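You operate a simulated robot arm through the tools that you are given. There is no shell and no other tool. Be economical: measure what you need, move in short steps, check, and stop when the job is done.

You are at the controls of a simulated two-armed robot. One attempt, no reset.

## Task
Put the small red box in the cream tray. Then take the long black weight on the top of the blue bench and put it away on the black bench. Then put the white cone on the top of the blue bench away on the back corner of the sewing table. Then take the small cream case and put it on the low shelf of the cream bench. Then put the yellow block on top of the grey tape roll. Then take the small iron block and leave it on top of the brown parcel. Then stack the pack that says "No 50" from the top of the blue bench on top of the pack labelled "No 20". Then shut the wooden drawer. Then take the teal cone from the back corner of the sewing table and leave it on top of the thick blue book. Then take the teal spool and leave it on top of the brown tape roll. Then stack the brass block that says "lines" from the top of the blue bench on top of the brass block marked "border". Keep to this order. Set down upright: long black weight, white cone, small cream case, teal cone.

The check looks at the end state, three seconds after you hand in, the way a careful person would. Anything else that was tipped, shoved, dropped, spilled or broken makes it a failure.

## Robot
Two 7-joint arms with two-finger grippers on one trunk, on a base that drives. Base frame: it is fixed to the floor where the robot stands at the start and does not move with it; the origin is under the middle of the robot, x ahead of it, y to its left, z up; the surface under the hand at the start is at about z = 760. Lengths are in mm, angles in rad, forces in N, time in s.
The left shoulder is at the start at [39, 170, 1098], the right one opposite. With the tool pointing down near the work surface each hand reaches from about 200 to 680 mm from the robot's upright axis, wherever it stands, measured 20 degrees to its own side. Places, roughly: back corner of the sewing table (18x24 cm) [-3900, -4180, 780]; black bench [-3200, 100, 800]; brass block [750, -250, 750]; brown parcel (8x15x5 cm) [-2900, 300, 800]; brown tape roll (7x7x4 cm) [-2600, 0, 800]; cream tray (32x24x5 cm) [-2300, 1700, 800]; green pack, white pack, yellow pack [750, 1750, 750]; grey tape roll (7x7x4 cm) [800, 1800, 800]; long black weight (10x6x10 cm) [600, 400, 800]; low shelf of the cream bench [1400, -1500, 300]; small cream case (8x5x9 cm) [600, 1200, 800]; small iron block (5x5x4 cm) [500, 1600, 800]; small red box (6x6x4 cm) [500, 100, 800]; teal cone (7x7x12 cm) [-3900, -4200, 800]; teal spool (5x5x3 cm) [1200, -1900, 800]; thick blue book (13x18x4 cm) [-5700, -3000, 900]; white cone (7x7x12 cm) [600, 1000, 800]; wooden drawer [-3400, -4100, 700]; yellow block (5x5x5 cm) [500, 1300, 800]. Payload 2.69 kg a hand.
The TCP of each hand is the grasp point between the finger pads, 20 mm short of the fingertips. In the tool frame z runs along the fingers and y along their closing line. The gripper opens to 100 mm. The gripper's body begins 63 mm behind the TCP.
Orientation is that of the tool frame in the base frame, as a unit quaternion [x, y, z, w]. With the fingers straight down and closing along the base's y, the tool's x points along the base's -x, its y along +y and its z along -z.

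## Interface
- The arms move only by the tool arm_command. It takes "left_rows", "right_rows" or both (then of equal length, played together; a hand with none holds still); each is a list of rows, each a list of 6 numbers: the shift along the tool's x, y, z in mm, then the turn, a rotation vector about the tool's x, y, z in rad. In form: [[x, y, z, wx, wy, wz], ...]. A call has 1 to 12 rows; each row shifts and turns the commanded pose from where the row before left it, along the tool's axes as they then stand. "left_fingers" and "right_fingers" are, for a hand that has rows, the finger opening in mm, from 0 to 100, set as the call begins (left out, the last holds). A row lasts 0.2 s, in which the tool goes at most 50 mm and 0.15 rad; a call with a longer step from one row to the next is refused whole, and so is a gripper value outside its range. Where a pose cannot be reached the arm comes as near as it can. A force on the tool above 40 N (or 10 N above the force at the start of the call, whichever is more), or a blocked arm, ends the call early, and 0.2 s more pass. Each finger travels about 108 mm/s and halts on what it meets, pressing with about 29 N; the grip force reading is that of the motor and also rises with nothing between the fingers. The clock runs only during rows and for 0.2 s after the last one: add rows that do not move to give the fingers time. The reply holds the time, the measured pose of the TCP, the force on the tool along the base axes, the opening and the grip force, in the units named above and with some noise, with the torque about the TCP (base axes, N m) and any sound that the robot's microphone picked up.
- Cameras (640 x 400 px; columns grow to the right, rows downward): "scene" is now at [180.2, 3.7, 1022.8]; the picture's right is [0.05, -1.00, -0.00], its down [-0.10, -0.00, -0.99] and it looks along [0.99, 0.05, -0.10] (base axes); focal length 214 px, centre (320, 200). "left" rides on the left gripper at [70, 19, -99] in its tool frame; the picture's right is [-0.26, 0.97, 0.00], its down [-0.75, -0.20, -0.63] and it looks along [-0.61, -0.16, 0.78] (tool axes); focal length 230 px, centre (320, 200). "right" rides on the right gripper at [70, -19, -99] in its tool frame; the picture's right is [0.26, 0.97, 0.00], its down [-0.75, 0.20, -0.63] and it looks along [-0.61, 0.16, 0.78] (tool axes); focal length 230 px, centre (320, 200). There is no depth. A picture from a camera that has moved, and an enlarged one, comes with that camera's place and axes in the base frame and with its lens. The place of the scene camera against the robot may be out by one fixed shift of up to 25 mm in any direction.
- grab_frame(camera): a new picture of that camera. No time passes.
- move_column(by): slides the trunk up (or, below 0, down) by that many mm; the arms and the scene camera ride with it, the base frame stays. It gives what a move gives, with no picture.
- roll_base(legs): drives the robot by 1 to 6 legs, each [ahead, turn to the left] in mm and rad, along the robot's own axes; the way and the turn of a leg run together, so that a leg with both is an arc; at most 1500 mm and 3.142 rad a leg. The arms and the cameras ride along, it lands a little off, and it stops where it bumps. It gives what a move gives.
- head_to(pan, tilt): turns the head with the scene camera to pan (to the left, within 1.047 rad either way) and tilt (down, from -0.506 to 1.204), counted from straight ahead of the robot. It gives what a move gives.
- close_up(camera, box): a new picture of the part [left, top, right, bottom] of that camera's present view, enlarged. No time passes.
- finish_job(): hands the job in; it is judged then, once.

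Work in short steps. Places have to be worked out from the pictures, the camera data and where the tool is seen: move nearer, look again, correct. Check each grasp and each placing, and mend what went wrong. You have 535 turns and 328 pictures in all, those below and enlarged ones among them. Open the grippers and draw the arms clear of the work before you hand the job in, unless the task says otherwise; then end with one line.

The tools are called after ">>>" by a JSON object that holds its "op" and its "data". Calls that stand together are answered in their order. arm_command: Moves the arms, as the interface text tells. Its arguments: {"type":"object","properties":{"left_rows":{"type":"array","items":{"type":"array","items":{"type":"number"}}},"left_fingers":{"type":"number"},"right_rows":{"type":"array","items":{"type":"array","items":{"type":"number"}}},"right_fingers":{"type":"number"}},"required":[]} The other tools are called the same way: move_column (by) slides the trunk up or down; roll_base (legs) drives the base; head_to (pan, tilt) turns the head that bears the scene camera; grab_frame (camera) takes a picture; close_up (camera, box) takes an enlarged picture of a part of a camera's view; finish_job () hands the job in.

At the start:

```text
t: 0.0
left_tcp_pos: [461.1, 227.5, 1069.7]
left_tcp_rot: [0.0, 1.0, 0.0, -0.001]
left_ft_force: [-0.5, -0.2, -0.8]
left_ft_torque: [0.01, -0.02, 0.02]
left_opening: 99.8
left_grip_force: 0.0
right_tcp_pos: [398.7, -159.6, 989.5]
right_tcp_rot: [0.0, 1.0, -0.001, 0.0]
right_ft_force: [-0.6, 0.4, -0.4]
right_ft_torque: [0.01, 0.03, -0.02]
right_opening: 100.0
right_grip_force: 0.0
trunk travel left (down, up): [-325.0, 365.0]
robot x, y, heading: [4.2, -0.1, -0.0]
head pan, tilt: [0.045, 0.087]
```

scene: 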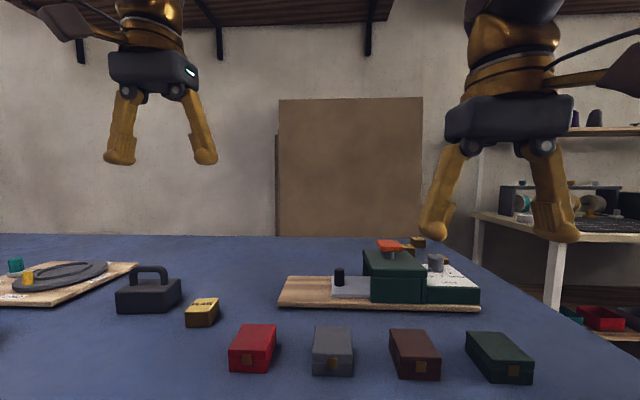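
right: 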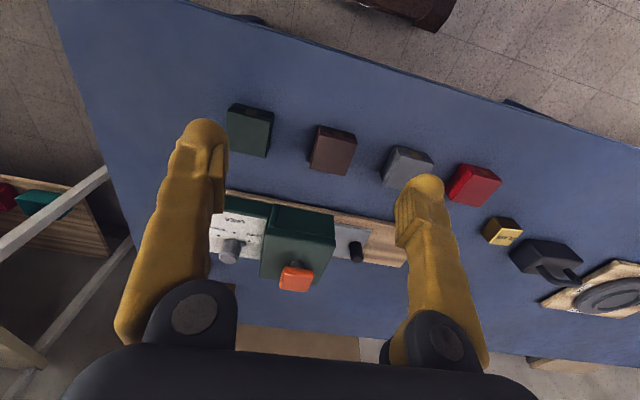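
left: 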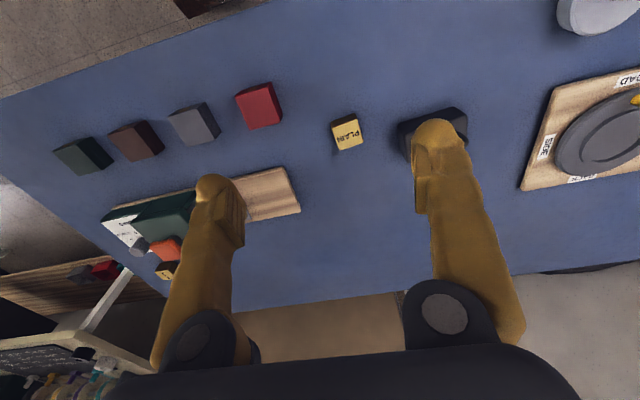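

The red box appears at about [470,120,780] from both the scene and left pictures. I move the left hand above it and look closer.

>>> {"op": "arm_command", "data": {"left_rows": [[-3, -35, 40, 0, 0, 0], [-3, -35, 40, 0, 0, 0], [-2, -35, 40, 0, 0, 0], [0, 0, 40, 0, 0, 0]], "left_fingers": 100}}

>>> {"op": "grab_frame", "data": {"camera": "left"}}

>>> {"op": "grab_frame", "data": {"camera": "scene"}}

```text
refused: row 1 steps farther than a row can; nothing moved
```

```text
324 pictures are left
camera left: at [392.4, 245.9, 1168.5], right [0.26, 0.97, 0.0], down [0.75, -0.2, 0.63], along [0.61, -0.16, -0.78], focal length 230 px, centre (320, 200)
```

left: 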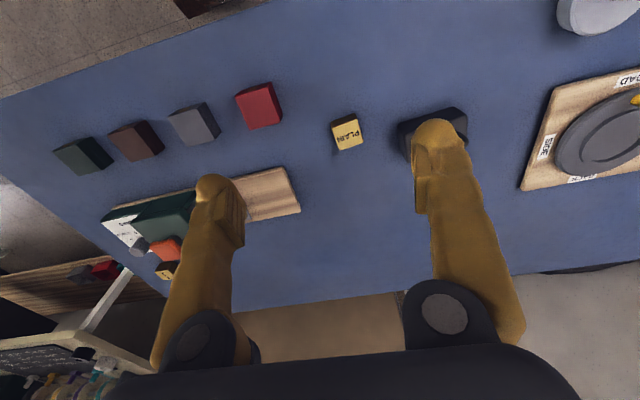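

```text
323 pictures are left
camera scene: at [180.2, 3.7, 1022.8], right [0.05, -1.0, 0.0], down [-0.1, 0.0, -0.99], along [0.99, 0.05, -0.1], focal length 214 px, centre (320, 200)
```

scene: 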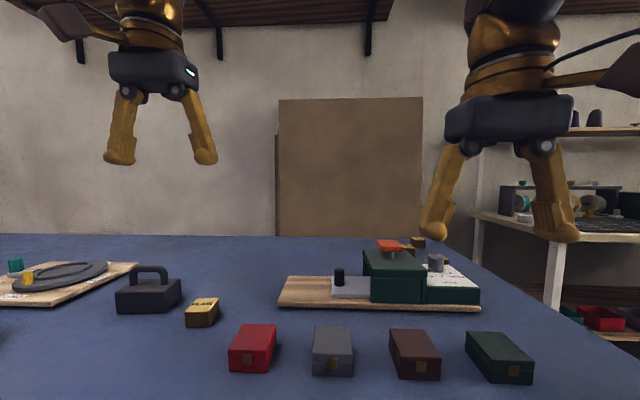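

The step length counts as a vector, so I use smaller steps to hover over the red box.

>>> {"op": "arm_command", "data": {"left_rows": [[-2, -30, 34, 0, 0, 0], [-2, -30, 34, 0, 0, 0], [-2, -30, 34, 0, 0, 0], [-2, -17, 34, 0, 0, 0], [0, 0, 34, 0, 0, 0]], "left_fingers": 100}}

>>> {"op": "grab_frame", "data": {"camera": "left"}}

```text
t: 1.2
left_tcp_pos: [455.2, 119.0, 906.5]
left_tcp_rot: [0.0, 1.0, 0.0, 0.007]
left_ft_force: [0.2, 0.0, -0.6]
left_ft_torque: [0.03, 0.02, -0.01]
left_opening: 99.8
left_grip_force: 0.0
right_tcp_pos: [386.0, -159.4, 996.8]
right_tcp_rot: [0.001, 1.0, 0.0, 0.007]
right_ft_force: [1.1, -0.1, -0.4]
right_ft_torque: [0.01, 0.0, 0.01]
right_opening: 100.0
right_grip_force: 0.0
trunk travel left (down, up): [-325.0, 365.0]
robot x, y, heading: [-1.9, 0.6, 0.003]
head pan, tilt: [0.045, 0.087]
```

```text
322 pictures are left
camera left: at [384.7, 138.1, 1004.1], right [0.26, 0.97, 0.0], down [0.74, -0.2, 0.64], along [0.62, -0.16, -0.77], focal length 230 px, centre (320, 200)
```

left: 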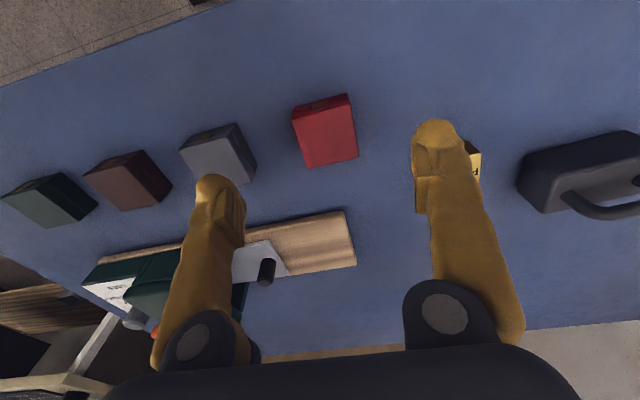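

Top-face centre computes to about [477,123,~795], turned about -0.1 rad. I centre over it, yaw slightly, and descend partway.

>>> {"op": "arm_command", "data": {"left_rows": [[-11, 2, 25, 0, 0, 0.05], [-11, 2, 25, 0, 0, 0.05], [0, 0, 25, 0, 0, 0]]}}

>>> {"op": "grab_frame", "data": {"camera": "left"}}

```text
t: 2.0
left_tcp_pos: [477.5, 123.5, 830.6]
left_tcp_rot: [0.052, 0.999, 0.001, 0.007]
left_ft_force: [0.7, 0.2, 0.6]
left_ft_torque: [0.01, -0.01, 0.01]
left_opening: 99.7
left_grip_force: 0.0
right_tcp_pos: [385.3, -159.8, 996.8]
right_tcp_rot: [0.001, 1.0, 0.001, 0.007]
right_ft_force: [-0.7, 0.5, -0.5]
right_ft_torque: [0.0, 0.0, 0.04]
right_opening: 99.9
right_grip_force: 0.1
trunk travel left (down, up): [-325.0, 365.0]
robot x, y, heading: [0.1, -0.7, 0.002]
head pan, tilt: [0.045, 0.087]
```

```text
321 pictures are left
camera left: at [410.5, 150.0, 928.8], right [0.36, 0.93, 0.01], down [0.72, -0.28, 0.64], along [0.6, -0.22, -0.77], focal length 230 px, centre (320, 200)
```

left: 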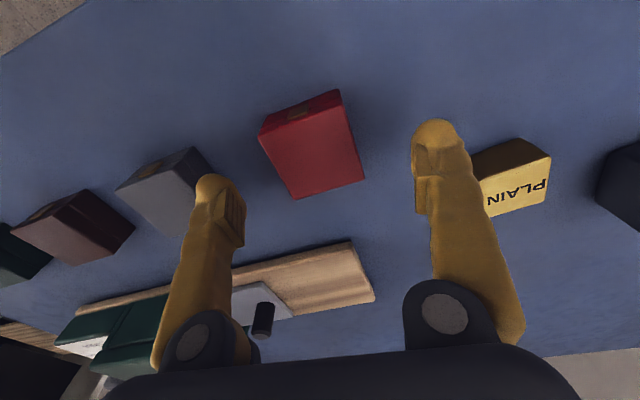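

The box is centred between the fingers and neighbours clear. I narrow a little, descend to z≈785 and close.

>>> {"op": "arm_command", "data": {"left_rows": [[0, 0, 16, 0, 0, 0], [0, 0, 15, 0, 0, 0], [0, 0, 14, 0, 0, 0], [0, 0, 0, 0, 0, 0]], "left_fingers": 90}}

>>> {"op": "arm_command", "data": {"left_rows": [[0, 0, 0, 0, 0, 0], [0, 0, 0, 0, 0, 0], [0, 0, 0, 0, 0, 0], [0, 0, 0, 0, 0, 0]], "left_fingers": 0}}

>>> {"op": "grab_frame", "data": {"camera": "left"}}

```text
t: 3.0
left_tcp_pos: [480.1, 123.3, 788.0]
left_tcp_rot: [0.052, 0.999, 0.001, 0.006]
left_ft_force: [0.0, 0.4, -1.0]
left_ft_torque: [0.0, -0.01, -0.01]
left_opening: 90.2
left_grip_force: 0.0
right_tcp_pos: [384.1, -160.6, 997.9]
right_tcp_rot: [0.001, 1.0, 0.0, 0.007]
right_ft_force: [-0.7, 0.2, 0.4]
right_ft_torque: [0.03, 0.01, -0.02]
right_opening: 100.1
right_grip_force: 0.0
trunk travel left (down, up): [-325.0, 365.0]
robot x, y, heading: [1.4, -2.6, 0.005]
head pan, tilt: [0.045, 0.087]
```

```text
t: 4.0
left_tcp_pos: [479.5, 123.0, 786.8]
left_tcp_rot: [0.051, 0.999, 0.0, 0.007]
left_ft_force: [-1.4, -0.9, 0.2]
left_ft_torque: [-0.03, -0.02, -0.05]
left_opening: 55.4
left_grip_force: 29.1
right_tcp_pos: [384.8, -161.4, 997.2]
right_tcp_rot: [0.001, 1.0, 0.0, 0.008]
right_ft_force: [-1.3, -0.1, 0.8]
right_ft_torque: [0.0, -0.02, 0.02]
right_opening: 99.9
right_grip_force: 0.0
trunk travel left (down, up): [-325.0, 365.0]
robot x, y, heading: [-1.2, -1.5, -0.001]
head pan, tilt: [0.045, 0.087]
```

```text
320 pictures are left
camera left: at [411.5, 148.9, 885.4], right [0.35, 0.94, 0.01], down [0.72, -0.28, 0.64], along [0.6, -0.22, -0.77], focal length 230 px, centre (320, 200)
```

left: 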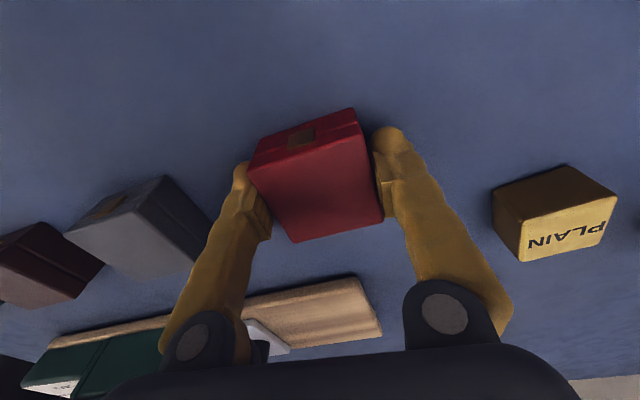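

Gripped at 55 mm. I lift it well clear and pull the arm in a bit.

>>> {"op": "arm_command", "data": {"left_rows": [[0, 0, -40, 0, 0, 0], [0, 0, -45, 0, 0, 0], [0, 0, -45, 0, 0, 0], [10, 5, -45, 0, 0, 0], [20, 10, -40, 0, 0, 0], [30, 15, -30, 0, 0, 0], [30, 15, 0, 0, 0, 0]]}}

>>> {"op": "grab_frame", "data": {"camera": "left"}}

```text
t: 5.6
left_tcp_pos: [389.2, 177.4, 1031.5]
left_tcp_rot: [0.052, 0.999, 0.0, 0.008]
left_ft_force: [0.3, 0.3, -0.5]
left_ft_torque: [-0.02, 0.03, -0.03]
left_opening: 0.0
left_grip_force: 28.5
right_tcp_pos: [384.2, -160.1, 996.4]
right_tcp_rot: [0.001, 1.0, -0.001, 0.008]
right_ft_force: [0.3, -0.3, 0.4]
right_ft_torque: [0.0, -0.03, -0.01]
right_opening: 100.2
right_grip_force: 0.1
trunk travel left (down, up): [-325.0, 365.0]
robot x, y, heading: [-3.6, 3.6, -0.003]
head pan, tilt: [0.045, 0.087]
```

```text
319 pictures are left
camera left: at [320.8, 203.6, 1129.3], right [0.36, 0.93, 0.01], down [0.72, -0.28, 0.64], along [0.6, -0.22, -0.77], focal length 230 px, centre (320, 200)
```

left: 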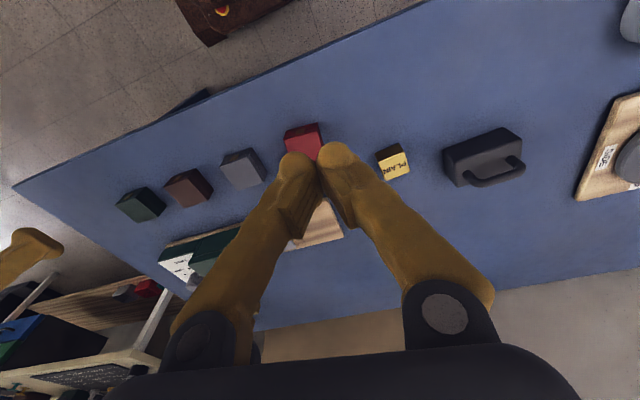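

The box slipped out; opening is 0. I check where it lies now.

>>> {"op": "close_up", "data": {"camera": "left", "box": [220, 80, 440, 220]}}

>>> {"op": "head_to", "data": {"pan": 0.2, "tilt": 0.7}}

>>> {"op": "grab_frame", "data": {"camera": "scene"}}

```text
2.86 times, centred on (330, 150) of left
camera zoom: at [320.8, 203.6, 1129.3], right [0.36, 0.93, 0.01], down [0.72, -0.28, 0.64], along [0.6, -0.22, -0.77], focal length 657 px, centre (291, 343)
```

zoom: 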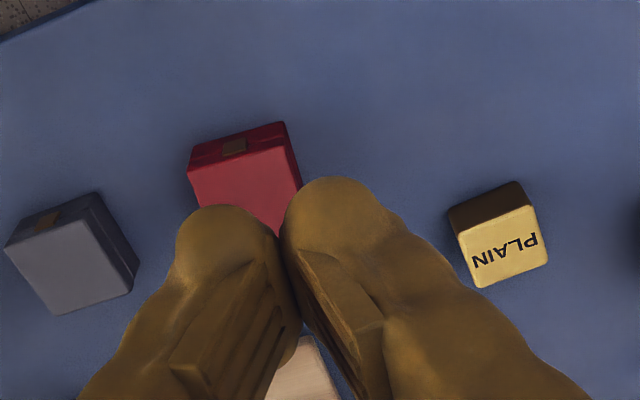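

```text
t: 6.6
left_tcp_pos: [388.6, 176.6, 1030.1]
left_tcp_rot: [0.05, 0.999, 0.0, 0.007]
left_ft_force: [-0.6, 0.6, 0.7]
left_ft_torque: [-0.01, -0.01, 0.0]
left_opening: 0.0
left_grip_force: 28.5
right_tcp_pos: [384.8, -159.6, 996.1]
right_tcp_rot: [0.0, 1.0, 0.0, 0.007]
right_ft_force: [0.0, 0.7, 0.5]
right_ft_torque: [-0.01, 0.04, 0.01]
right_opening: 100.0
right_grip_force: 0.1
trunk travel left (down, up): [-325.0, 365.0]
robot x, y, heading: [-4.3, -1.5, 0.001]
head pan, tilt: [0.201, 0.7]
```

```text
317 pictures are left
camera scene: at [170.7, 16.4, 967.2], right [0.2, -0.98, 0.0], down [-0.64, -0.13, -0.75], along [0.74, 0.15, -0.66], focal length 214 px, centre (320, 200)
```

scene: 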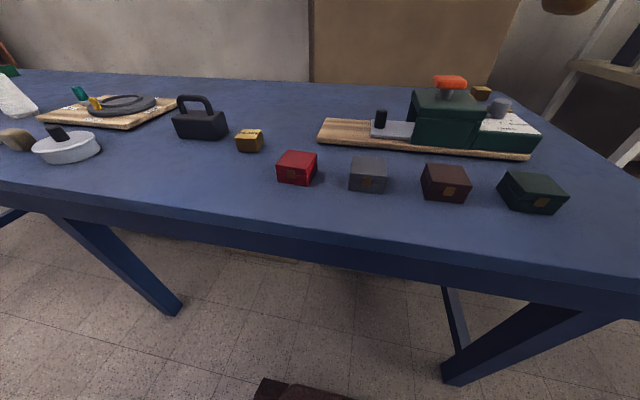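

The box is still upright near its place; my grip was likely too high (triangulation suggests its top is near z≈775, not 800). I open, hover again, and look.

>>> {"op": "arm_command", "data": {"left_rows": [[-30, -15, 20, 0, 0, 0], [-30, -15, 30, 0, 0, 0], [-16, -12, 40, 0, 0, 0], [0, -3, 40, 0, 0, 0], [0, 0, 40, 0, 0, 0]], "left_fingers": 100}}

>>> {"op": "grab_frame", "data": {"camera": "left"}}

```text
t: 7.8
left_tcp_pos: [464.8, 123.8, 859.8]
left_tcp_rot: [0.051, 0.999, 0.001, 0.008]
left_ft_force: [-0.1, -0.3, -0.4]
left_ft_torque: [0.02, 0.03, 0.0]
left_opening: 100.0
left_grip_force: 0.1
right_tcp_pos: [384.2, -160.5, 994.9]
right_tcp_rot: [0.001, 1.0, 0.0, 0.007]
right_ft_force: [0.1, 0.5, 0.9]
right_ft_torque: [-0.01, 0.03, -0.03]
right_opening: 100.1
right_grip_force: 0.0
trunk travel left (down, up): [-325.0, 365.0]
robot x, y, heading: [0.8, 1.1, 0.002]
head pan, tilt: [0.201, 0.7]
```

```text
316 pictures are left
camera left: at [397.1, 149.2, 958.6], right [0.35, 0.94, 0.01], down [0.72, -0.28, 0.64], along [0.6, -0.22, -0.77], focal length 230 px, centre (320, 200)
```

left: 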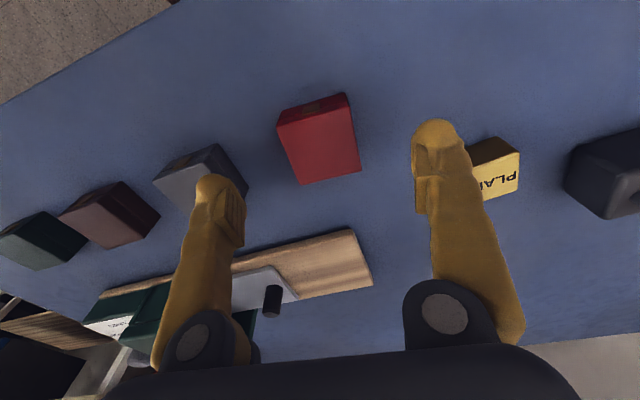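

Recomputed: box centre ≈ [480,121], top ≈ 788, so the table is nearer 750. I descend to about z=772 gently watching force.

>>> {"op": "arm_command", "data": {"left_rows": [[-15, 0, 20, 0, 0, 0], [0, 0, 25, 0, 0, 0], [0, 0, 22, 0, 0, 0], [0, 0, 12, 0, 0, 0], [0, 0, 8, 0, 0, 0], [0, 0, 0, 0, 0, 0]], "left_fingers": 90}}

```text
t: 9.2
left_tcp_pos: [479.8, 124.2, 778.1]
left_tcp_rot: [0.051, 0.999, 0.0, 0.01]
left_ft_force: [-3.0, 3.7, 27.0]
left_ft_torque: [-0.78, 0.3, -0.32]
left_opening: 90.9
left_grip_force: 0.7
right_tcp_pos: [382.8, -159.6, 996.6]
right_tcp_rot: [0.001, 1.0, -0.001, 0.009]
right_ft_force: [-0.7, 0.3, -0.2]
right_ft_torque: [0.01, 0.0, -0.01]
right_opening: 99.8
right_grip_force: 0.1
trunk travel left (down, up): [-325.0, 365.0]
robot x, y, heading: [-1.1, -0.9, -0.001]
head pan, tilt: [0.201, 0.7]
```

Contact with the table at TCP z≈778. I rise 4 mm, close with wait, then lift slowly by a little to check.

>>> {"op": "arm_command", "data": {"left_rows": [[0, 0, -6, 0, 0, 0], [0, 0, 0, 0, 0, 0]]}}

>>> {"op": "arm_command", "data": {"left_rows": [[0, 0, 0, 0, 0, 0], [0, 0, 0, 0, 0, 0], [0, 0, 0, 0, 0, 0], [0, 0, 0, 0, 0, 0]], "left_fingers": 0}}

>>> {"op": "arm_command", "data": {"left_rows": [[0, 0, -3, 0, 0, 0], [0, 0, -4, 0, 0, 0], [0, 0, -5, 0, 0, 0], [0, 0, -5, 0, 0, 0], [0, 0, -5, 0, 0, 0]]}}

>>> {"op": "grab_frame", "data": {"camera": "left"}}

```text
t: 9.8
left_tcp_pos: [478.9, 124.2, 780.6]
left_tcp_rot: [0.05, 0.999, 0.001, 0.006]
left_ft_force: [0.4, 0.0, 0.6]
left_ft_torque: [0.04, -0.02, 0.01]
left_opening: 90.0
left_grip_force: 0.2
right_tcp_pos: [384.4, -161.7, 996.7]
right_tcp_rot: [0.0, 1.0, 0.0, 0.008]
right_ft_force: [-0.2, 0.0, -0.3]
right_ft_torque: [0.04, 0.02, 0.02]
right_opening: 100.3
right_grip_force: 0.1
trunk travel left (down, up): [-325.0, 365.0]
robot x, y, heading: [2.5, 2.3, 0.004]
head pan, tilt: [0.201, 0.7]
```

```text
t: 10.8
left_tcp_pos: [479.2, 123.3, 780.8]
left_tcp_rot: [0.05, 0.999, 0.001, 0.007]
left_ft_force: [-0.6, -0.3, 0.0]
left_ft_torque: [-0.01, 0.0, 0.0]
left_opening: 54.8
left_grip_force: 28.9
right_tcp_pos: [384.8, -159.8, 996.0]
right_tcp_rot: [0.0, 1.0, -0.001, 0.008]
right_ft_force: [0.0, -0.1, 0.7]
right_ft_torque: [0.03, -0.02, 0.06]
right_opening: 99.8
right_grip_force: 0.0
trunk travel left (down, up): [-325.0, 365.0]
robot x, y, heading: [1.7, 1.7, -0.002]
head pan, tilt: [0.201, 0.7]
```

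```text
t: 12.0
left_tcp_pos: [479.8, 123.5, 803.8]
left_tcp_rot: [0.05, 0.999, 0.0, 0.007]
left_ft_force: [-1.0, 0.2, -0.9]
left_ft_torque: [0.03, -0.01, -0.03]
left_opening: 54.7
left_grip_force: 28.1
right_tcp_pos: [384.6, -160.4, 997.0]
right_tcp_rot: [0.0, 1.0, 0.0, 0.008]
right_ft_force: [0.5, 0.2, 0.2]
right_ft_torque: [-0.03, -0.01, 0.01]
right_opening: 100.1
right_grip_force: 0.1
trunk travel left (down, up): [-325.0, 365.0]
robot x, y, heading: [3.0, 1.4, 0.004]
head pan, tilt: [0.201, 0.7]
```

```text
315 pictures are left
camera left: at [411.4, 149.0, 901.5], right [0.35, 0.93, 0.01], down [0.72, -0.28, 0.64], along [0.6, -0.22, -0.77], focal length 230 px, centre (320, 200)
```

left: 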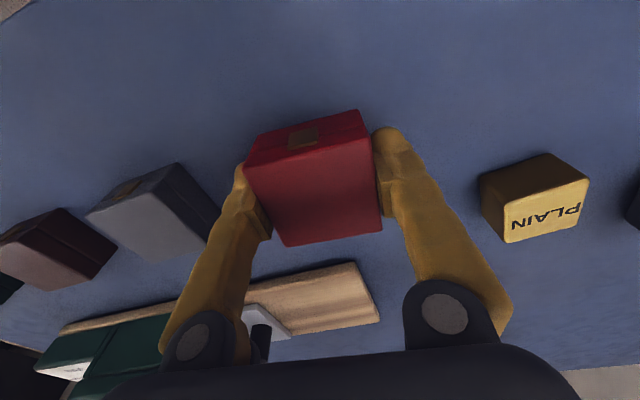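

It may be lifted; I continue gently and re-check.

>>> {"op": "arm_command", "data": {"left_rows": [[0, 0, -8, 0, 0, 0], [0, 0, -12, 0, 0, 0], [0, 0, -15, 0, 0, 0], [0, 0, -15, 0, 0, 0], [0, 0, -10, 0, 0, 0]]}}

>>> {"op": "grab_frame", "data": {"camera": "left"}}

```text
t: 13.2
left_tcp_pos: [479.2, 121.7, 861.9]
left_tcp_rot: [0.05, 0.999, 0.0, 0.007]
left_ft_force: [0.0, 0.1, -1.3]
left_ft_torque: [0.03, 0.01, 0.01]
left_opening: 54.6
left_grip_force: 28.8
right_tcp_pos: [383.5, -160.1, 996.2]
right_tcp_rot: [0.001, 1.0, -0.001, 0.008]
right_ft_force: [0.5, -0.1, -0.5]
right_ft_torque: [0.01, 0.02, 0.01]
right_opening: 100.1
right_grip_force: 0.0
trunk travel left (down, up): [-325.0, 365.0]
robot x, y, heading: [-1.4, -0.3, 0.003]
head pan, tilt: [0.201, 0.7]
```

```text
314 pictures are left
camera left: at [411.5, 148.3, 960.6], right [0.35, 0.94, 0.01], down [0.72, -0.28, 0.64], along [0.6, -0.22, -0.77], focal length 230 px, centre (320, 200)
```

left: 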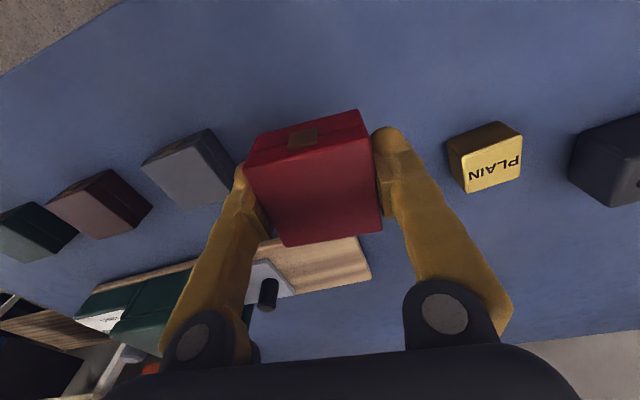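

Lifted and held. I raise it gently and pull in, then back the base off the bench.

>>> {"op": "arm_command", "data": {"left_rows": [[0, 0, -20, 0, 0, 0], [0, 0, -25, 0, 0, 0], [5, 5, -25, 0, 0, 0], [10, 10, -25, 0, 0, 0], [15, 10, -25, 0, 0, 0], [15, 10, -25, 0, 0, 0], [20, 10, -10, 0, 0, 0], [15, 5, 0, 0, 0, 0]]}}

>>> {"op": "roll_base", "data": {"legs": [[-400, 0]]}}

>>> {"op": "head_to", "data": {"pan": 1.0, "tilt": 0.3}}

>>> {"op": "grab_frame", "data": {"camera": "scene"}}

```text
t: 15.0
left_tcp_pos: [400.2, 183.7, 1019.0]
left_tcp_rot: [0.05, 0.999, 0.0, 0.008]
left_ft_force: [0.3, -0.5, -0.5]
left_ft_torque: [-0.02, 0.0, -0.02]
left_opening: 54.8
left_grip_force: 29.1
right_tcp_pos: [382.7, -160.4, 996.7]
right_tcp_rot: [0.001, 1.0, 0.0, 0.008]
right_ft_force: [0.1, 0.1, -0.2]
right_ft_torque: [0.03, 0.0, -0.03]
right_opening: 100.0
right_grip_force: 0.1
trunk travel left (down, up): [-325.0, 365.0]
robot x, y, heading: [-1.4, 1.9, 0.003]
head pan, tilt: [0.201, 0.7]
```

```text
t: 17.5
left_tcp_pos: [5.3, 181.7, 1018.7]
left_tcp_rot: [0.051, 0.999, 0.0, 0.008]
left_ft_force: [-0.4, 0.1, -0.4]
left_ft_torque: [0.0, -0.01, -0.01]
left_opening: 54.5
left_grip_force: 28.9
right_tcp_pos: [-11.3, -161.7, 996.5]
right_tcp_rot: [0.002, 1.0, 0.0, 0.008]
right_ft_force: [0.0, 0.0, -0.3]
right_ft_torque: [0.01, -0.04, 0.01]
right_opening: 100.4
right_grip_force: 0.0
trunk travel left (down, up): [-325.0, 365.0]
robot x, y, heading: [-391.9, 1.7, 0.006]
head pan, tilt: [0.201, 0.7]
```

```text
t: 18.6
left_tcp_pos: [-10.1, 182.5, 1024.7]
left_tcp_rot: [0.051, 0.999, 0.001, 0.015]
left_ft_force: [-1.0, 0.2, -1.6]
left_ft_torque: [0.02, 0.02, -0.02]
left_opening: 54.6
left_grip_force: 29.0
right_tcp_pos: [-24.9, -161.4, 1002.8]
right_tcp_rot: [0.002, 1.0, -0.001, 0.015]
right_ft_force: [-0.2, -0.2, -0.8]
right_ft_torque: [0.0, -0.01, 0.01]
right_opening: 99.9
right_grip_force: 0.0
trunk travel left (down, up): [-325.0, 365.0]
robot x, y, heading: [-394.7, -2.4, -0.001]
head pan, tilt: [1.0, 0.3]
```

```text
313 pictures are left
camera scene: at [-255.4, 78.0, 1003.8], right [0.84, -0.54, -0.01], down [-0.18, -0.25, -0.95], along [0.51, 0.8, -0.3], focal length 214 px, centre (320, 200)
```

scene: 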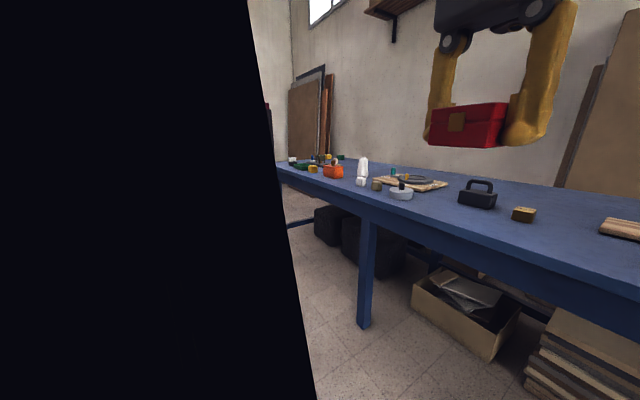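

I turn left toward the tray's direction (heading ≈2.4) in stages, looking on the way.

>>> {"op": "roll_base", "data": {"legs": [[0, 1.2], [0, 1.2]]}}

>>> {"op": "head_to", "data": {"pan": 0, "tilt": 0.15}}

>>> {"op": "grab_frame", "data": {"camera": "scene"}}

```text
t: 25.1
left_tcp_pos: [-800.9, 125.7, 1024.4]
left_tcp_rot: [0.912, -0.411, -0.015, -0.005]
left_ft_force: [0.7, -0.6, -0.2]
left_ft_torque: [0.05, 0.05, 0.01]
left_opening: 54.4
left_grip_force: 28.9
right_tcp_pos: [-556.6, 368.3, 1001.6]
right_tcp_rot: [0.931, -0.365, -0.015, -0.006]
right_ft_force: [0.3, -0.1, -0.2]
right_ft_torque: [0.0, -0.01, -0.01]
right_opening: 100.1
right_grip_force: 0.0
trunk travel left (down, up): [-325.0, 365.0]
robot x, y, heading: [-389.5, 6.3, 2.395]
head pan, tilt: [1.0, 0.3]
```

```text
t: 26.4
left_tcp_pos: [-789.2, 115.4, 1028.7]
left_tcp_rot: [0.912, -0.41, -0.022, -0.007]
left_ft_force: [-0.4, 1.2, -0.9]
left_ft_torque: [0.02, -0.01, 0.06]
left_opening: 54.6
left_grip_force: 29.1
right_tcp_pos: [-544.1, 358.8, 1007.9]
right_tcp_rot: [0.931, -0.365, -0.022, -0.009]
right_ft_force: [-0.1, 0.2, -0.1]
right_ft_torque: [-0.01, -0.03, -0.01]
right_opening: 99.9
right_grip_force: 0.0
trunk travel left (down, up): [-325.0, 365.0]
robot x, y, heading: [-387.0, 6.5, 2.396]
head pan, tilt: [0.0, 0.15]
```

```text
312 pictures are left
camera scene: at [-519.4, 130.3, 1017.0], right [0.68, 0.73, 0.0], down [0.12, -0.11, -0.99], along [-0.72, 0.67, -0.17], focal length 214 px, centre (320, 200)
```

scene: 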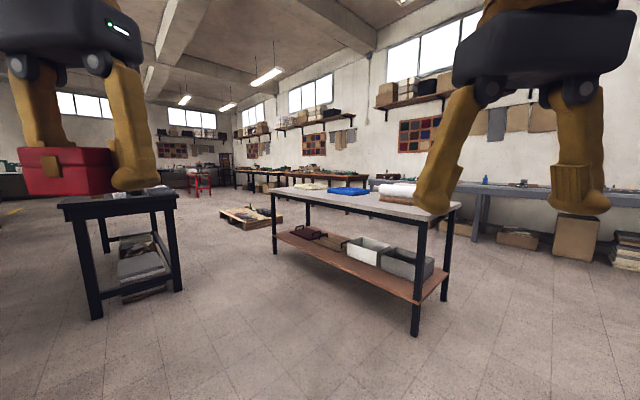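

A table with several things lies ahead; the black bench to the left. I zoom on the table top to identify the cream tray.

>>> {"op": "close_up", "data": {"camera": "scene", "box": [250, 150, 470, 300]}}

```text
2.67 times, centred on (360, 225) of scene
camera zoom: at [-519.4, 130.3, 1017.0], right [0.68, 0.73, 0.0], down [0.12, -0.11, -0.99], along [-0.72, 0.67, -0.17], focal length 572 px, centre (213, 133)
```

zoom: 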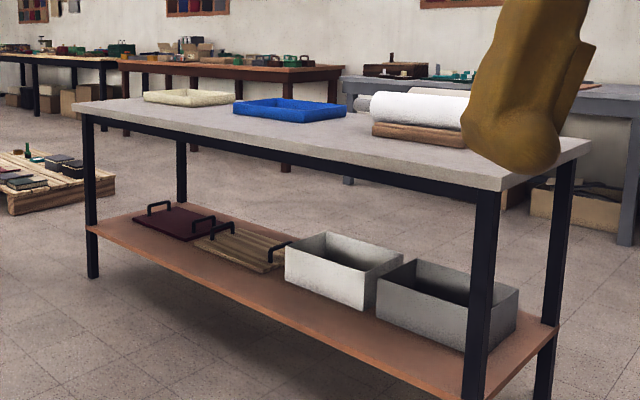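

The cream tray is at the far-left end of that table (table roughly x −2600…−950, y 1300…1850). I drive to about (−2270, 950) and face +y.

>>> {"op": "roll_base", "data": {"legs": [[0, 0.276], [1050, 0], [1020, 0], [0, -1.1]]}}

>>> {"op": "head_to", "data": {"pan": 0, "tilt": 0.5}}

>>> {"op": "grab_frame", "data": {"camera": "scene"}}

```text
t: 40.6
left_tcp_pos: [-2444.3, 1330.2, 1029.3]
left_tcp_rot: [-0.671, 0.741, 0.018, 0.016]
left_ft_force: [0.5, 0.7, 0.2]
left_ft_torque: [-0.01, 0.01, 0.02]
left_opening: 54.4
left_grip_force: 28.9
right_tcp_pos: [-2099.9, 1318.4, 1007.9]
right_tcp_rot: [0.707, -0.707, -0.016, -0.018]
right_ft_force: [-0.1, -0.3, -0.5]
right_ft_torque: [-0.02, 0.02, -0.02]
right_opening: 100.0
right_grip_force: 0.0
trunk travel left (down, up): [-325.0, 365.0]
robot x, y, heading: [-2254.9, 962.5, 1.573]
head pan, tilt: [0.0, 0.15]
```

```text
t: 41.4
left_tcp_pos: [-2444.5, 1313.2, 1017.4]
left_tcp_rot: [-0.671, 0.742, 0.003, 0.002]
left_ft_force: [-0.7, -1.0, -0.9]
left_ft_torque: [-0.02, 0.01, 0.0]
left_opening: 54.6
left_grip_force: 29.2
right_tcp_pos: [-2099.9, 1299.3, 999.1]
right_tcp_rot: [-0.707, 0.707, 0.006, 0.008]
right_ft_force: [1.2, 0.2, -0.8]
right_ft_torque: [-0.02, 0.04, 0.01]
right_opening: 99.9
right_grip_force: 0.1
trunk travel left (down, up): [-325.0, 365.0]
robot x, y, heading: [-2255.6, 962.6, 1.571]
head pan, tilt: [0.0, 0.499]
```

```text
310 pictures are left
camera scene: at [-2253.5, 1142.8, 984.7], right [1.0, 0.0, 0.0], down [0.0, -0.49, -0.87], along [0.0, 0.87, -0.49], focal length 214 px, centre (320, 200)
```

scene: 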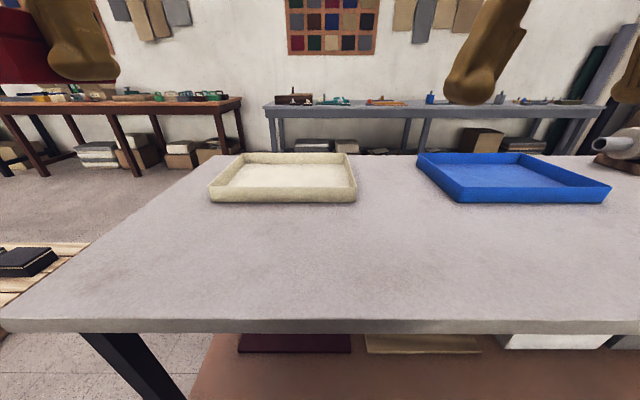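

The tray centre is about (−2325, 1640). I creep forward 25 mm, then move the left hand over the tray at height and look.

>>> {"op": "roll_base", "data": {"legs": [[25, 0]]}}

>>> {"op": "arm_command", "data": {"left_rows": [[-40, -12, 0, 0, 0, 0], [-40, -12, 0, 0, 0, 0], [-40, -12, 0, 0, 0, 0], [-40, -12, 0, 0, 0, 0], [-40, -12, 0, 0, 0, 0], [-40, -12, 0, 0, 0, 0], [-36, -10, 0, 0, 0, 0]]}}

>>> {"op": "grab_frame", "data": {"camera": "left"}}

>>> {"op": "grab_frame", "data": {"camera": "scene"}}

```text
t: 42.2
left_tcp_pos: [-2444.8, 1339.8, 1017.4]
left_tcp_rot: [-0.671, 0.742, 0.004, 0.002]
left_ft_force: [-0.6, 0.3, -0.3]
left_ft_torque: [-0.08, -0.03, 0.04]
left_opening: 54.7
left_grip_force: 29.3
right_tcp_pos: [-2100.2, 1326.5, 1000.8]
right_tcp_rot: [-0.707, 0.707, 0.007, 0.008]
right_ft_force: [-0.1, 1.1, -0.6]
right_ft_torque: [-0.05, 0.0, 0.05]
right_opening: 100.0
right_grip_force: 0.1
trunk travel left (down, up): [-325.0, 365.0]
robot x, y, heading: [-2254.4, 992.0, 1.573]
head pan, tilt: [0.0, 0.499]
```

```text
t: 43.9
left_tcp_pos: [-2333.1, 1594.4, 1033.7]
left_tcp_rot: [-0.671, 0.741, 0.009, 0.006]
left_ft_force: [-0.5, 0.5, -0.8]
left_ft_torque: [-0.04, 0.03, 0.01]
left_opening: 54.6
left_grip_force: 29.3
right_tcp_pos: [-2101.0, 1304.0, 987.4]
right_tcp_rot: [0.707, -0.707, 0.009, 0.007]
right_ft_force: [-0.6, -0.6, -0.4]
right_ft_torque: [0.0, -0.01, -0.02]
right_opening: 100.2
right_grip_force: 0.1
trunk travel left (down, up): [-325.0, 365.0]
robot x, y, heading: [-2252.4, 991.6, 1.571]
head pan, tilt: [0.0, 0.499]
```

```text
309 pictures are left
camera left: at [-2356.7, 1524.2, 1129.8], right [-0.94, 0.35, 0.01], down [0.28, 0.71, 0.65], along [0.22, 0.61, -0.76], focal length 230 px, centre (320, 200)
```

left: 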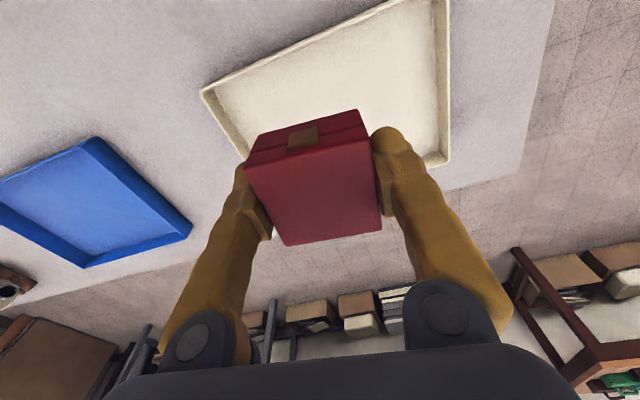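

```text
308 pictures are left
camera scene: at [-2253.9, 1168.1, 984.5], right [1.0, 0.0, 0.0], down [0.0, -0.49, -0.87], along [0.0, 0.87, -0.49], focal length 214 px, centre (320, 200)
```

scene: 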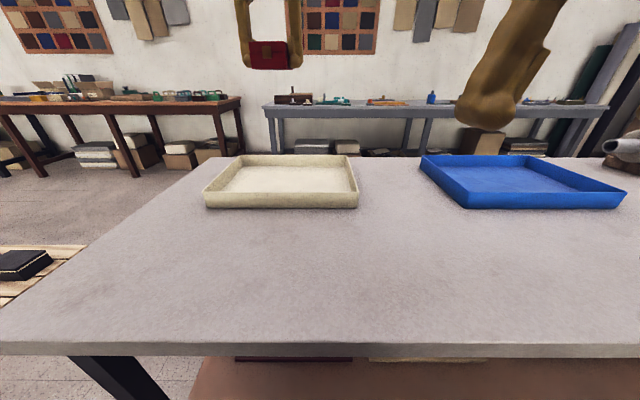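

Tray spans x −2490…−2183, y 1557…1787. I move 45 mm further in and descend most of the way.

>>> {"op": "arm_command", "data": {"left_rows": [[-24, 0, 0, 0, 0, 0], [-24, 0, 0, 0, 0, 0], [0, 0, 40, 0, 0, 0], [0, 0, 40, 0, 0, 0], [0, 0, 40, 0, 0, 0], [0, 0, 40, 0, 0, 0], [0, 0, 20, 0, 0, 0]]}}

>>> {"op": "grab_frame", "data": {"camera": "left"}}

```text
t: 45.5
left_tcp_pos: [-2338.0, 1632.9, 847.4]
left_tcp_rot: [-0.671, 0.741, 0.011, 0.01]
left_ft_force: [0.1, -0.1, -0.6]
left_ft_torque: [0.03, -0.01, -0.01]
left_opening: 54.7
left_grip_force: 29.0
left hand out of reach, approached as far as the arm can: row 1, 2, 3, 4
right_tcp_pos: [-2099.8, 1302.7, 988.1]
right_tcp_rot: [-0.707, 0.707, -0.008, -0.006]
right_ft_force: [0.3, 0.0, 0.1]
right_ft_torque: [0.0, 0.01, -0.01]
right_opening: 100.3
right_grip_force: 0.0
trunk travel left (down, up): [-325.0, 365.0]
robot x, y, heading: [-2252.7, 992.3, 1.566]
head pan, tilt: [0.0, 0.499]
```

```text
307 pictures are left
camera left: at [-2361.9, 1563.6, 943.7], right [-0.94, 0.35, 0.01], down [0.28, 0.71, 0.65], along [0.22, 0.61, -0.76], focal length 230 px, centre (320, 200)
```

left: 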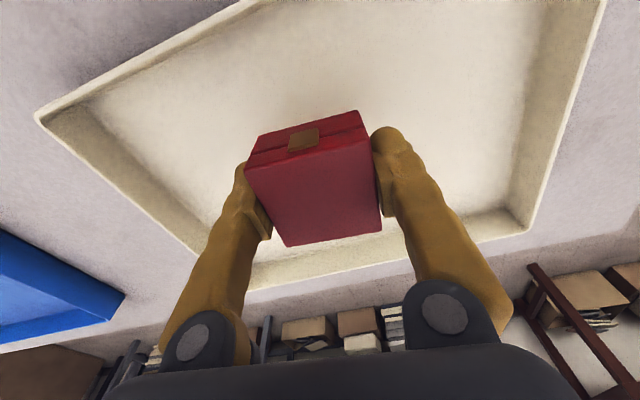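

Inside the tray outline. I lower slowly until contact.

>>> {"op": "arm_command", "data": {"left_rows": [[0, 0, 20, 0, 0, 0], [0, 0, 15, 0, 0, 0], [0, 0, 8, 0, 0, 0], [0, 0, 6, 0, 0, 0], [0, 0, 6, 0, 0, 0], [0, 0, 0, 0, 0, 0]]}}

```text
t: 46.9
left_tcp_pos: [-2340.7, 1629.1, 791.7]
left_tcp_rot: [-0.671, 0.742, 0.01, 0.008]
left_ft_force: [-0.8, 0.8, -0.7]
left_ft_torque: [0.03, 0.0, 0.02]
left_opening: 54.8
left_grip_force: 29.0
left hand out of reach, approached as far as the arm can: row 1, 4
right_tcp_pos: [-2099.0, 1301.6, 989.3]
right_tcp_rot: [0.707, -0.707, 0.009, 0.006]
right_ft_force: [0.6, -1.2, 0.7]
right_ft_torque: [0.02, 0.01, 0.0]
right_opening: 99.9
right_grip_force: 0.1
trunk travel left (down, up): [-325.0, 365.0]
robot x, y, heading: [-2255.6, 993.0, 1.572]
head pan, tilt: [0.0, 0.499]
```

>>> {"op": "arm_command", "data": {"left_rows": [[0, 0, 4, 0, 0, 0], [0, 0, 4, 0, 0, 0], [0, 0, 4, 0, 0, 0], [0, 0, 0, 0, 0, 0]]}}

>>> {"op": "grab_frame", "data": {"camera": "left"}}

```text
t: 47.9
left_tcp_pos: [-2340.7, 1624.3, 783.9]
left_tcp_rot: [-0.671, 0.741, 0.014, 0.011]
left_ft_force: [-1.8, -2.0, 31.4]
left_ft_torque: [-0.07, -0.05, 0.0]
left_opening: 54.9
left_grip_force: 28.7
right_tcp_pos: [-2101.2, 1300.4, 989.9]
right_tcp_rot: [-0.707, 0.707, -0.007, -0.004]
right_ft_force: [-0.2, 0.1, -0.4]
right_ft_torque: [0.0, 0.01, -0.01]
right_opening: 99.9
right_grip_force: 0.0
trunk travel left (down, up): [-325.0, 365.0]
robot x, y, heading: [-2257.5, 989.7, 1.568]
head pan, tilt: [0.0, 0.499]
```

```text
306 pictures are left
camera left: at [-2365.0, 1555.5, 880.7], right [-0.94, 0.35, 0.01], down [0.28, 0.71, 0.65], along [0.22, 0.61, -0.76], focal length 230 px, centre (320, 200)
```

left: 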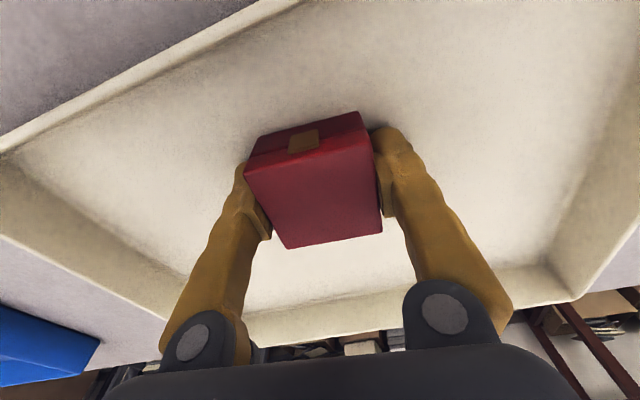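

Contact (31 N up): the box sits on the tray floor. I back off 3 mm, release, and lift.

>>> {"op": "arm_command", "data": {"left_rows": [[0, 0, -4, 0, 0, 0], [0, 0, 0, 0, 0, 0]]}}

>>> {"op": "arm_command", "data": {"left_rows": [[0, 0, 0, 0, 0, 0], [0, 0, 0, 0, 0, 0], [0, 0, 0, 0, 0, 0], [0, 0, -25, 0, 0, 0], [0, 0, -40, 0, 0, 0], [0, 0, -40, 0, 0, 0], [0, 0, -40, 0, 0, 0], [0, 0, -40, 0, 0, 0], [40, 15, -20, 0, 0, 0], [40, 15, 0, 0, 0, 0], [40, 15, 0, 0, 0, 0]], "left_fingers": 90}}

>>> {"op": "grab_frame", "data": {"camera": "left"}}

```text
t: 48.5
left_tcp_pos: [-2340.4, 1626.0, 785.2]
left_tcp_rot: [-0.671, 0.741, 0.01, 0.008]
left_ft_force: [-1.6, 4.0, 17.0]
left_ft_torque: [0.52, -0.03, 0.05]
left_opening: 54.6
left_grip_force: 29.0
right_tcp_pos: [-2100.2, 1302.1, 989.7]
right_tcp_rot: [-0.707, 0.707, -0.007, -0.005]
right_ft_force: [-0.5, 0.2, 1.6]
right_ft_torque: [-0.02, 0.01, -0.02]
right_opening: 100.1
right_grip_force: 0.1
trunk travel left (down, up): [-325.0, 365.0]
robot x, y, heading: [-2253.7, 990.5, 1.572]
head pan, tilt: [0.0, 0.499]
```

```text
t: 49.6
left_tcp_pos: [-2339.9, 1609.3, 853.2]
left_tcp_rot: [-0.67, 0.742, 0.019, 0.015]
left_ft_force: [0.4, -0.6, -0.1]
left_ft_torque: [0.06, 0.05, 0.0]
left_opening: 89.9
left_grip_force: 0.1
right_tcp_pos: [-2099.8, 1277.1, 978.4]
right_tcp_rot: [0.707, -0.707, 0.023, 0.022]
right_ft_force: [0.7, -1.2, 0.0]
right_ft_torque: [0.02, 0.02, 0.0]
right_opening: 99.9
right_grip_force: 0.0
trunk travel left (down, up): [-325.0, 365.0]
robot x, y, heading: [-2250.6, 984.8, 1.576]
head pan, tilt: [0.0, 0.499]
stopped in row 5 (left hand): the arm was blocked; the commanded pose is now the measured one
```

```text
305 pictures are left
camera left: at [-2363.4, 1538.8, 948.9], right [-0.94, 0.35, 0.02], down [0.28, 0.7, 0.66], along [0.22, 0.63, -0.75], focal length 230 px, centre (320, 200)
```

left: 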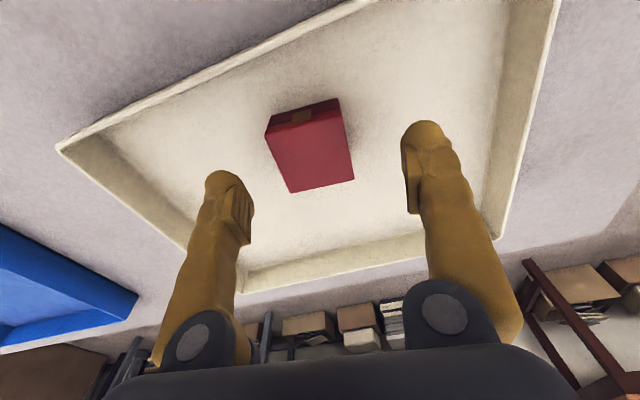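

The red box is in the tray. The arm was blocked near full stretch, so I pull in toward the robot while rising.

>>> {"op": "arm_command", "data": {"left_rows": [[15, 4, -15, 0, 0, 0], [30, 8, -25, 0, 0, 0], [35, 10, -30, 0, 0, 0], [35, 10, -30, 0, 0, 0], [35, 10, -30, 0, 0, 0], [35, 10, -30, 0, 0, 0]]}}

>>> {"op": "grab_frame", "data": {"camera": "scene"}}

```text
t: 50.0
left_tcp_pos: [-2341.7, 1589.5, 870.2]
left_tcp_rot: [-0.67, 0.741, 0.026, 0.02]
left_ft_force: [1.3, -1.2, 0.3]
left_ft_torque: [0.14, 0.02, 0.01]
left_opening: 89.9
left_grip_force: 0.1
right_tcp_pos: [-2098.1, 1252.7, 969.3]
right_tcp_rot: [0.706, -0.706, 0.039, 0.036]
right_ft_force: [0.4, -1.4, 1.2]
right_ft_torque: [0.1, -0.01, -0.02]
right_opening: 100.2
right_grip_force: 0.1
trunk travel left (down, up): [-325.0, 365.0]
robot x, y, heading: [-2251.9, 992.9, 1.57]
head pan, tilt: [0.0, 0.499]
stopped in row 1 (left hand): the arm was blocked; the commanded pose is now the measured one
```

```text
304 pictures are left
camera scene: at [-2253.3, 1163.8, 985.4], right [1.0, 0.0, 0.0], down [0.0, -0.49, -0.87], along [0.0, 0.87, -0.49], focal length 214 px, centre (320, 200)
```

scene: 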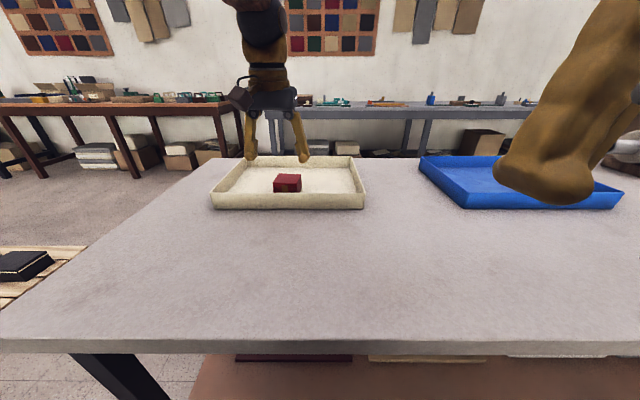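

The arm seems stiff at full stretch; the hand is already above the tray rim (tips ≈850), so I back the base away instead.

>>> {"op": "roll_base", "data": {"legs": [[-400, 0]]}}

>>> {"op": "arm_command", "data": {"left_rows": [[10, 0, -10, 0, 0, 0], [20, 5, -20, 0, 0, 0], [20, 5, -20, 0, 0, 0]]}}

>>> {"op": "grab_frame", "data": {"camera": "scene"}}

```text
t: 50.7
left_tcp_pos: [-2341.5, 1559.6, 891.2]
left_tcp_rot: [-0.67, 0.741, 0.039, 0.03]
left_ft_force: [0.0, -1.6, 0.7]
left_ft_torque: [0.1, 0.03, 0.0]
left_opening: 90.1
left_grip_force: 0.1
right_tcp_pos: [-2098.0, 1202.4, 953.8]
right_tcp_rot: [0.704, -0.704, 0.068, 0.064]
right_ft_force: [1.0, -1.0, 0.5]
right_ft_torque: [0.13, 0.02, -0.03]
right_opening: 100.0
right_grip_force: 0.1
trunk travel left (down, up): [-325.0, 365.0]
robot x, y, heading: [-2256.5, 986.0, 1.575]
head pan, tilt: [0.0, 0.499]
stopped in leg 1: the robot was blocked; the commanded pose is now the measured one
```

```text
t: 51.5
left_tcp_pos: [-2356.4, 1511.6, 930.9]
left_tcp_rot: [-0.67, 0.741, 0.038, 0.029]
left_ft_force: [0.2, 0.4, 0.3]
left_ft_torque: [0.06, 0.0, -0.03]
left_opening: 90.1
left_grip_force: 0.0
right_tcp_pos: [-2097.4, 1207.3, 952.9]
right_tcp_rot: [0.704, -0.704, 0.068, 0.063]
right_ft_force: [0.3, 0.0, -0.1]
right_ft_torque: [0.01, -0.02, 0.05]
right_opening: 99.8
right_grip_force: 0.1
trunk travel left (down, up): [-325.0, 365.0]
robot x, y, heading: [-2253.2, 984.5, 1.571]
head pan, tilt: [0.0, 0.499]
```

```text
303 pictures are left
camera scene: at [-2254.0, 1162.0, 984.9], right [1.0, 0.0, 0.0], down [0.0, -0.49, -0.87], along [0.0, 0.87, -0.49], focal length 214 px, centre (320, 200)
```

scene: 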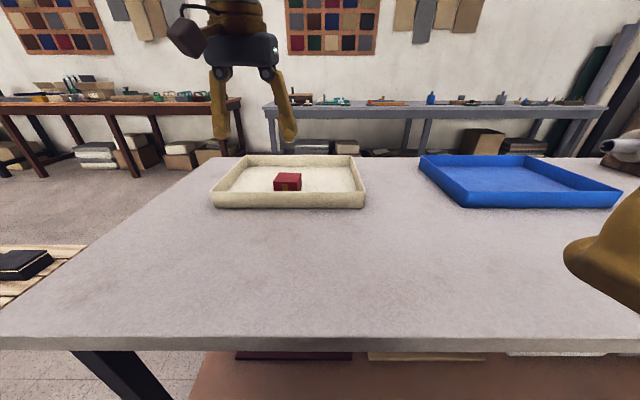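

Free again. I pull the left arm in fully, then back away.

>>> {"op": "arm_command", "data": {"left_rows": [[30, 8, -15, 0, 0, 0], [35, 10, -15, 0, 0, 0], [35, 10, -15, 0, 0, 0], [35, 10, -15, 0, 0, 0], [35, 0, -15, 0, 0, 0]]}}

>>> {"op": "roll_base", "data": {"legs": [[-250, 0]]}}

```text
t: 52.7
left_tcp_pos: [-2414.7, 1336.5, 992.6]
left_tcp_rot: [-0.67, 0.741, 0.037, 0.03]
left_ft_force: [0.7, 0.5, 0.0]
left_ft_torque: [0.0, -0.01, -0.03]
left_opening: 89.9
left_grip_force: 0.1
right_tcp_pos: [-2098.1, 1207.9, 953.0]
right_tcp_rot: [0.705, -0.703, 0.068, 0.062]
right_ft_force: [0.9, -0.7, 0.8]
right_ft_torque: [0.03, -0.01, 0.02]
right_opening: 100.0
right_grip_force: 0.0
trunk travel left (down, up): [-325.0, 365.0]
robot x, y, heading: [-2252.0, 984.5, 1.568]
head pan, tilt: [0.0, 0.499]
```

```text
t: 54.5
left_tcp_pos: [-2414.1, 1089.7, 992.3]
left_tcp_rot: [-0.669, 0.742, 0.037, 0.029]
left_ft_force: [-0.1, -1.1, 0.4]
left_ft_torque: [0.02, -0.01, -0.01]
left_opening: 90.2
left_grip_force: 0.0
right_tcp_pos: [-2098.2, 959.6, 953.6]
right_tcp_rot: [-0.703, 0.705, -0.068, -0.063]
right_ft_force: [0.6, -0.5, 0.6]
right_ft_torque: [0.02, -0.01, -0.03]
right_opening: 100.2
right_grip_force: 0.1
trunk travel left (down, up): [-325.0, 365.0]
robot x, y, heading: [-2254.3, 737.4, 1.566]
head pan, tilt: [0.0, 0.499]
```

I level both hands (tilt crept in), bring the right hand forward, and drive back to the blue bench in front of the black weight.

>>> {"op": "arm_command", "data": {"left_rows": [[0, 0, 0, 0, 0.047, -0.05], [0, 0, 0, 0, 0.047, -0.05], [0, 0, 0, 0, 0, 0], [0, 0, 0, 0, 0, 0], [0, 0, 0, 0, 0, 0]], "right_rows": [[0, 0, 0, 0, -0.091, 0], [0, 0, 0, 0, -0.091, 0], [-45, 0, -15, 0, 0, 0], [-45, 0, -15, 0, 0, 0], [-45, 0, -10, 0, 0, 0]]}}

>>> {"op": "roll_base", "data": {"legs": [[0, -1.753], [1100, 0], [1000, 0], [0, 0.187]]}}

>>> {"op": "head_to", "data": {"pan": 0.2, "tilt": 0.5}}

>>> {"op": "grab_frame", "data": {"camera": "scene"}}

```text
t: 55.7
left_tcp_pos: [-2414.9, 1076.9, 996.0]
left_tcp_rot: [-0.707, 0.707, 0.01, 0.001]
left_ft_force: [-1.1, 1.0, -0.7]
left_ft_torque: [-0.02, 0.04, -0.02]
left_opening: 90.0
left_grip_force: 0.1
right_tcp_pos: [-2111.4, 1113.0, 1008.4]
right_tcp_rot: [0.707, -0.707, -0.001, -0.007]
right_ft_force: [0.0, 1.4, 0.4]
right_ft_torque: [-0.02, 0.0, -0.01]
right_opening: 99.9
right_grip_force: 0.0
right hand out of reach, approached as far as the arm can: row 1, 2
trunk travel left (down, up): [-325.0, 365.0]
robot x, y, heading: [-2257.3, 737.9, 1.566]
head pan, tilt: [0.0, 0.499]
```

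```text
t: 56.6
left_tcp_pos: [-2407.2, 1037.5, 989.0]
left_tcp_rot: [-0.699, 0.715, -0.004, -0.011]
left_ft_force: [-0.1, -1.2, -0.4]
left_ft_torque: [0.1, -0.01, 0.0]
left_opening: 90.1
left_grip_force: 0.1
right_tcp_pos: [-2106.1, 1074.3, 1019.9]
right_tcp_rot: [-0.7, 0.714, 0.014, 0.016]
right_ft_force: [-0.1, -1.6, 0.3]
right_ft_torque: [0.08, 0.0, 0.02]
right_opening: 100.0
right_grip_force: 0.0
trunk travel left (down, up): [-325.0, 365.0]
robot x, y, heading: [-2255.1, 734.7, 1.551]
head pan, tilt: [0.0, 0.499]
stopped in leg 1: the robot was blocked; the commanded pose is now the measured one
```

```text
t: 57.3
left_tcp_pos: [-2407.7, 1042.6, 988.1]
left_tcp_rot: [-0.698, 0.716, -0.006, -0.01]
left_ft_force: [-1.0, 0.0, 1.0]
left_ft_torque: [-0.01, -0.02, 0.0]
left_opening: 90.1
left_grip_force: 0.0
right_tcp_pos: [-2104.0, 1080.0, 1017.3]
right_tcp_rot: [-0.699, 0.715, 0.012, 0.014]
right_ft_force: [0.0, -0.2, -0.2]
right_ft_torque: [-0.01, 0.0, 0.01]
right_opening: 99.7
right_grip_force: 0.1
trunk travel left (down, up): [-325.0, 365.0]
robot x, y, heading: [-2253.5, 737.3, 1.543]
head pan, tilt: [0.201, 0.499]
```

```text
302 pictures are left
camera scene: at [-2268.8, 914.5, 984.6], right [0.98, 0.18, 0.0], down [0.09, -0.49, -0.87], along [-0.16, 0.86, -0.49], focal length 214 px, centre (320, 200)
```

scene: 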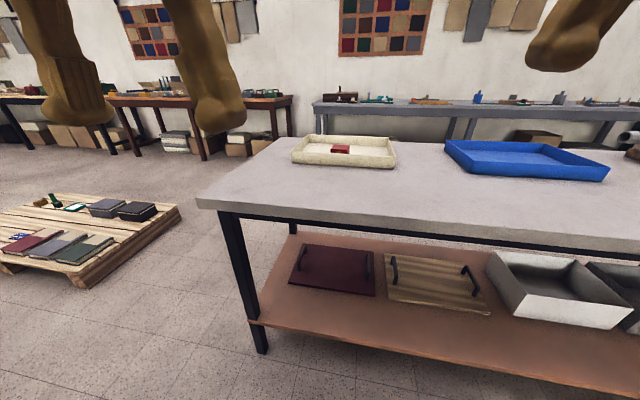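

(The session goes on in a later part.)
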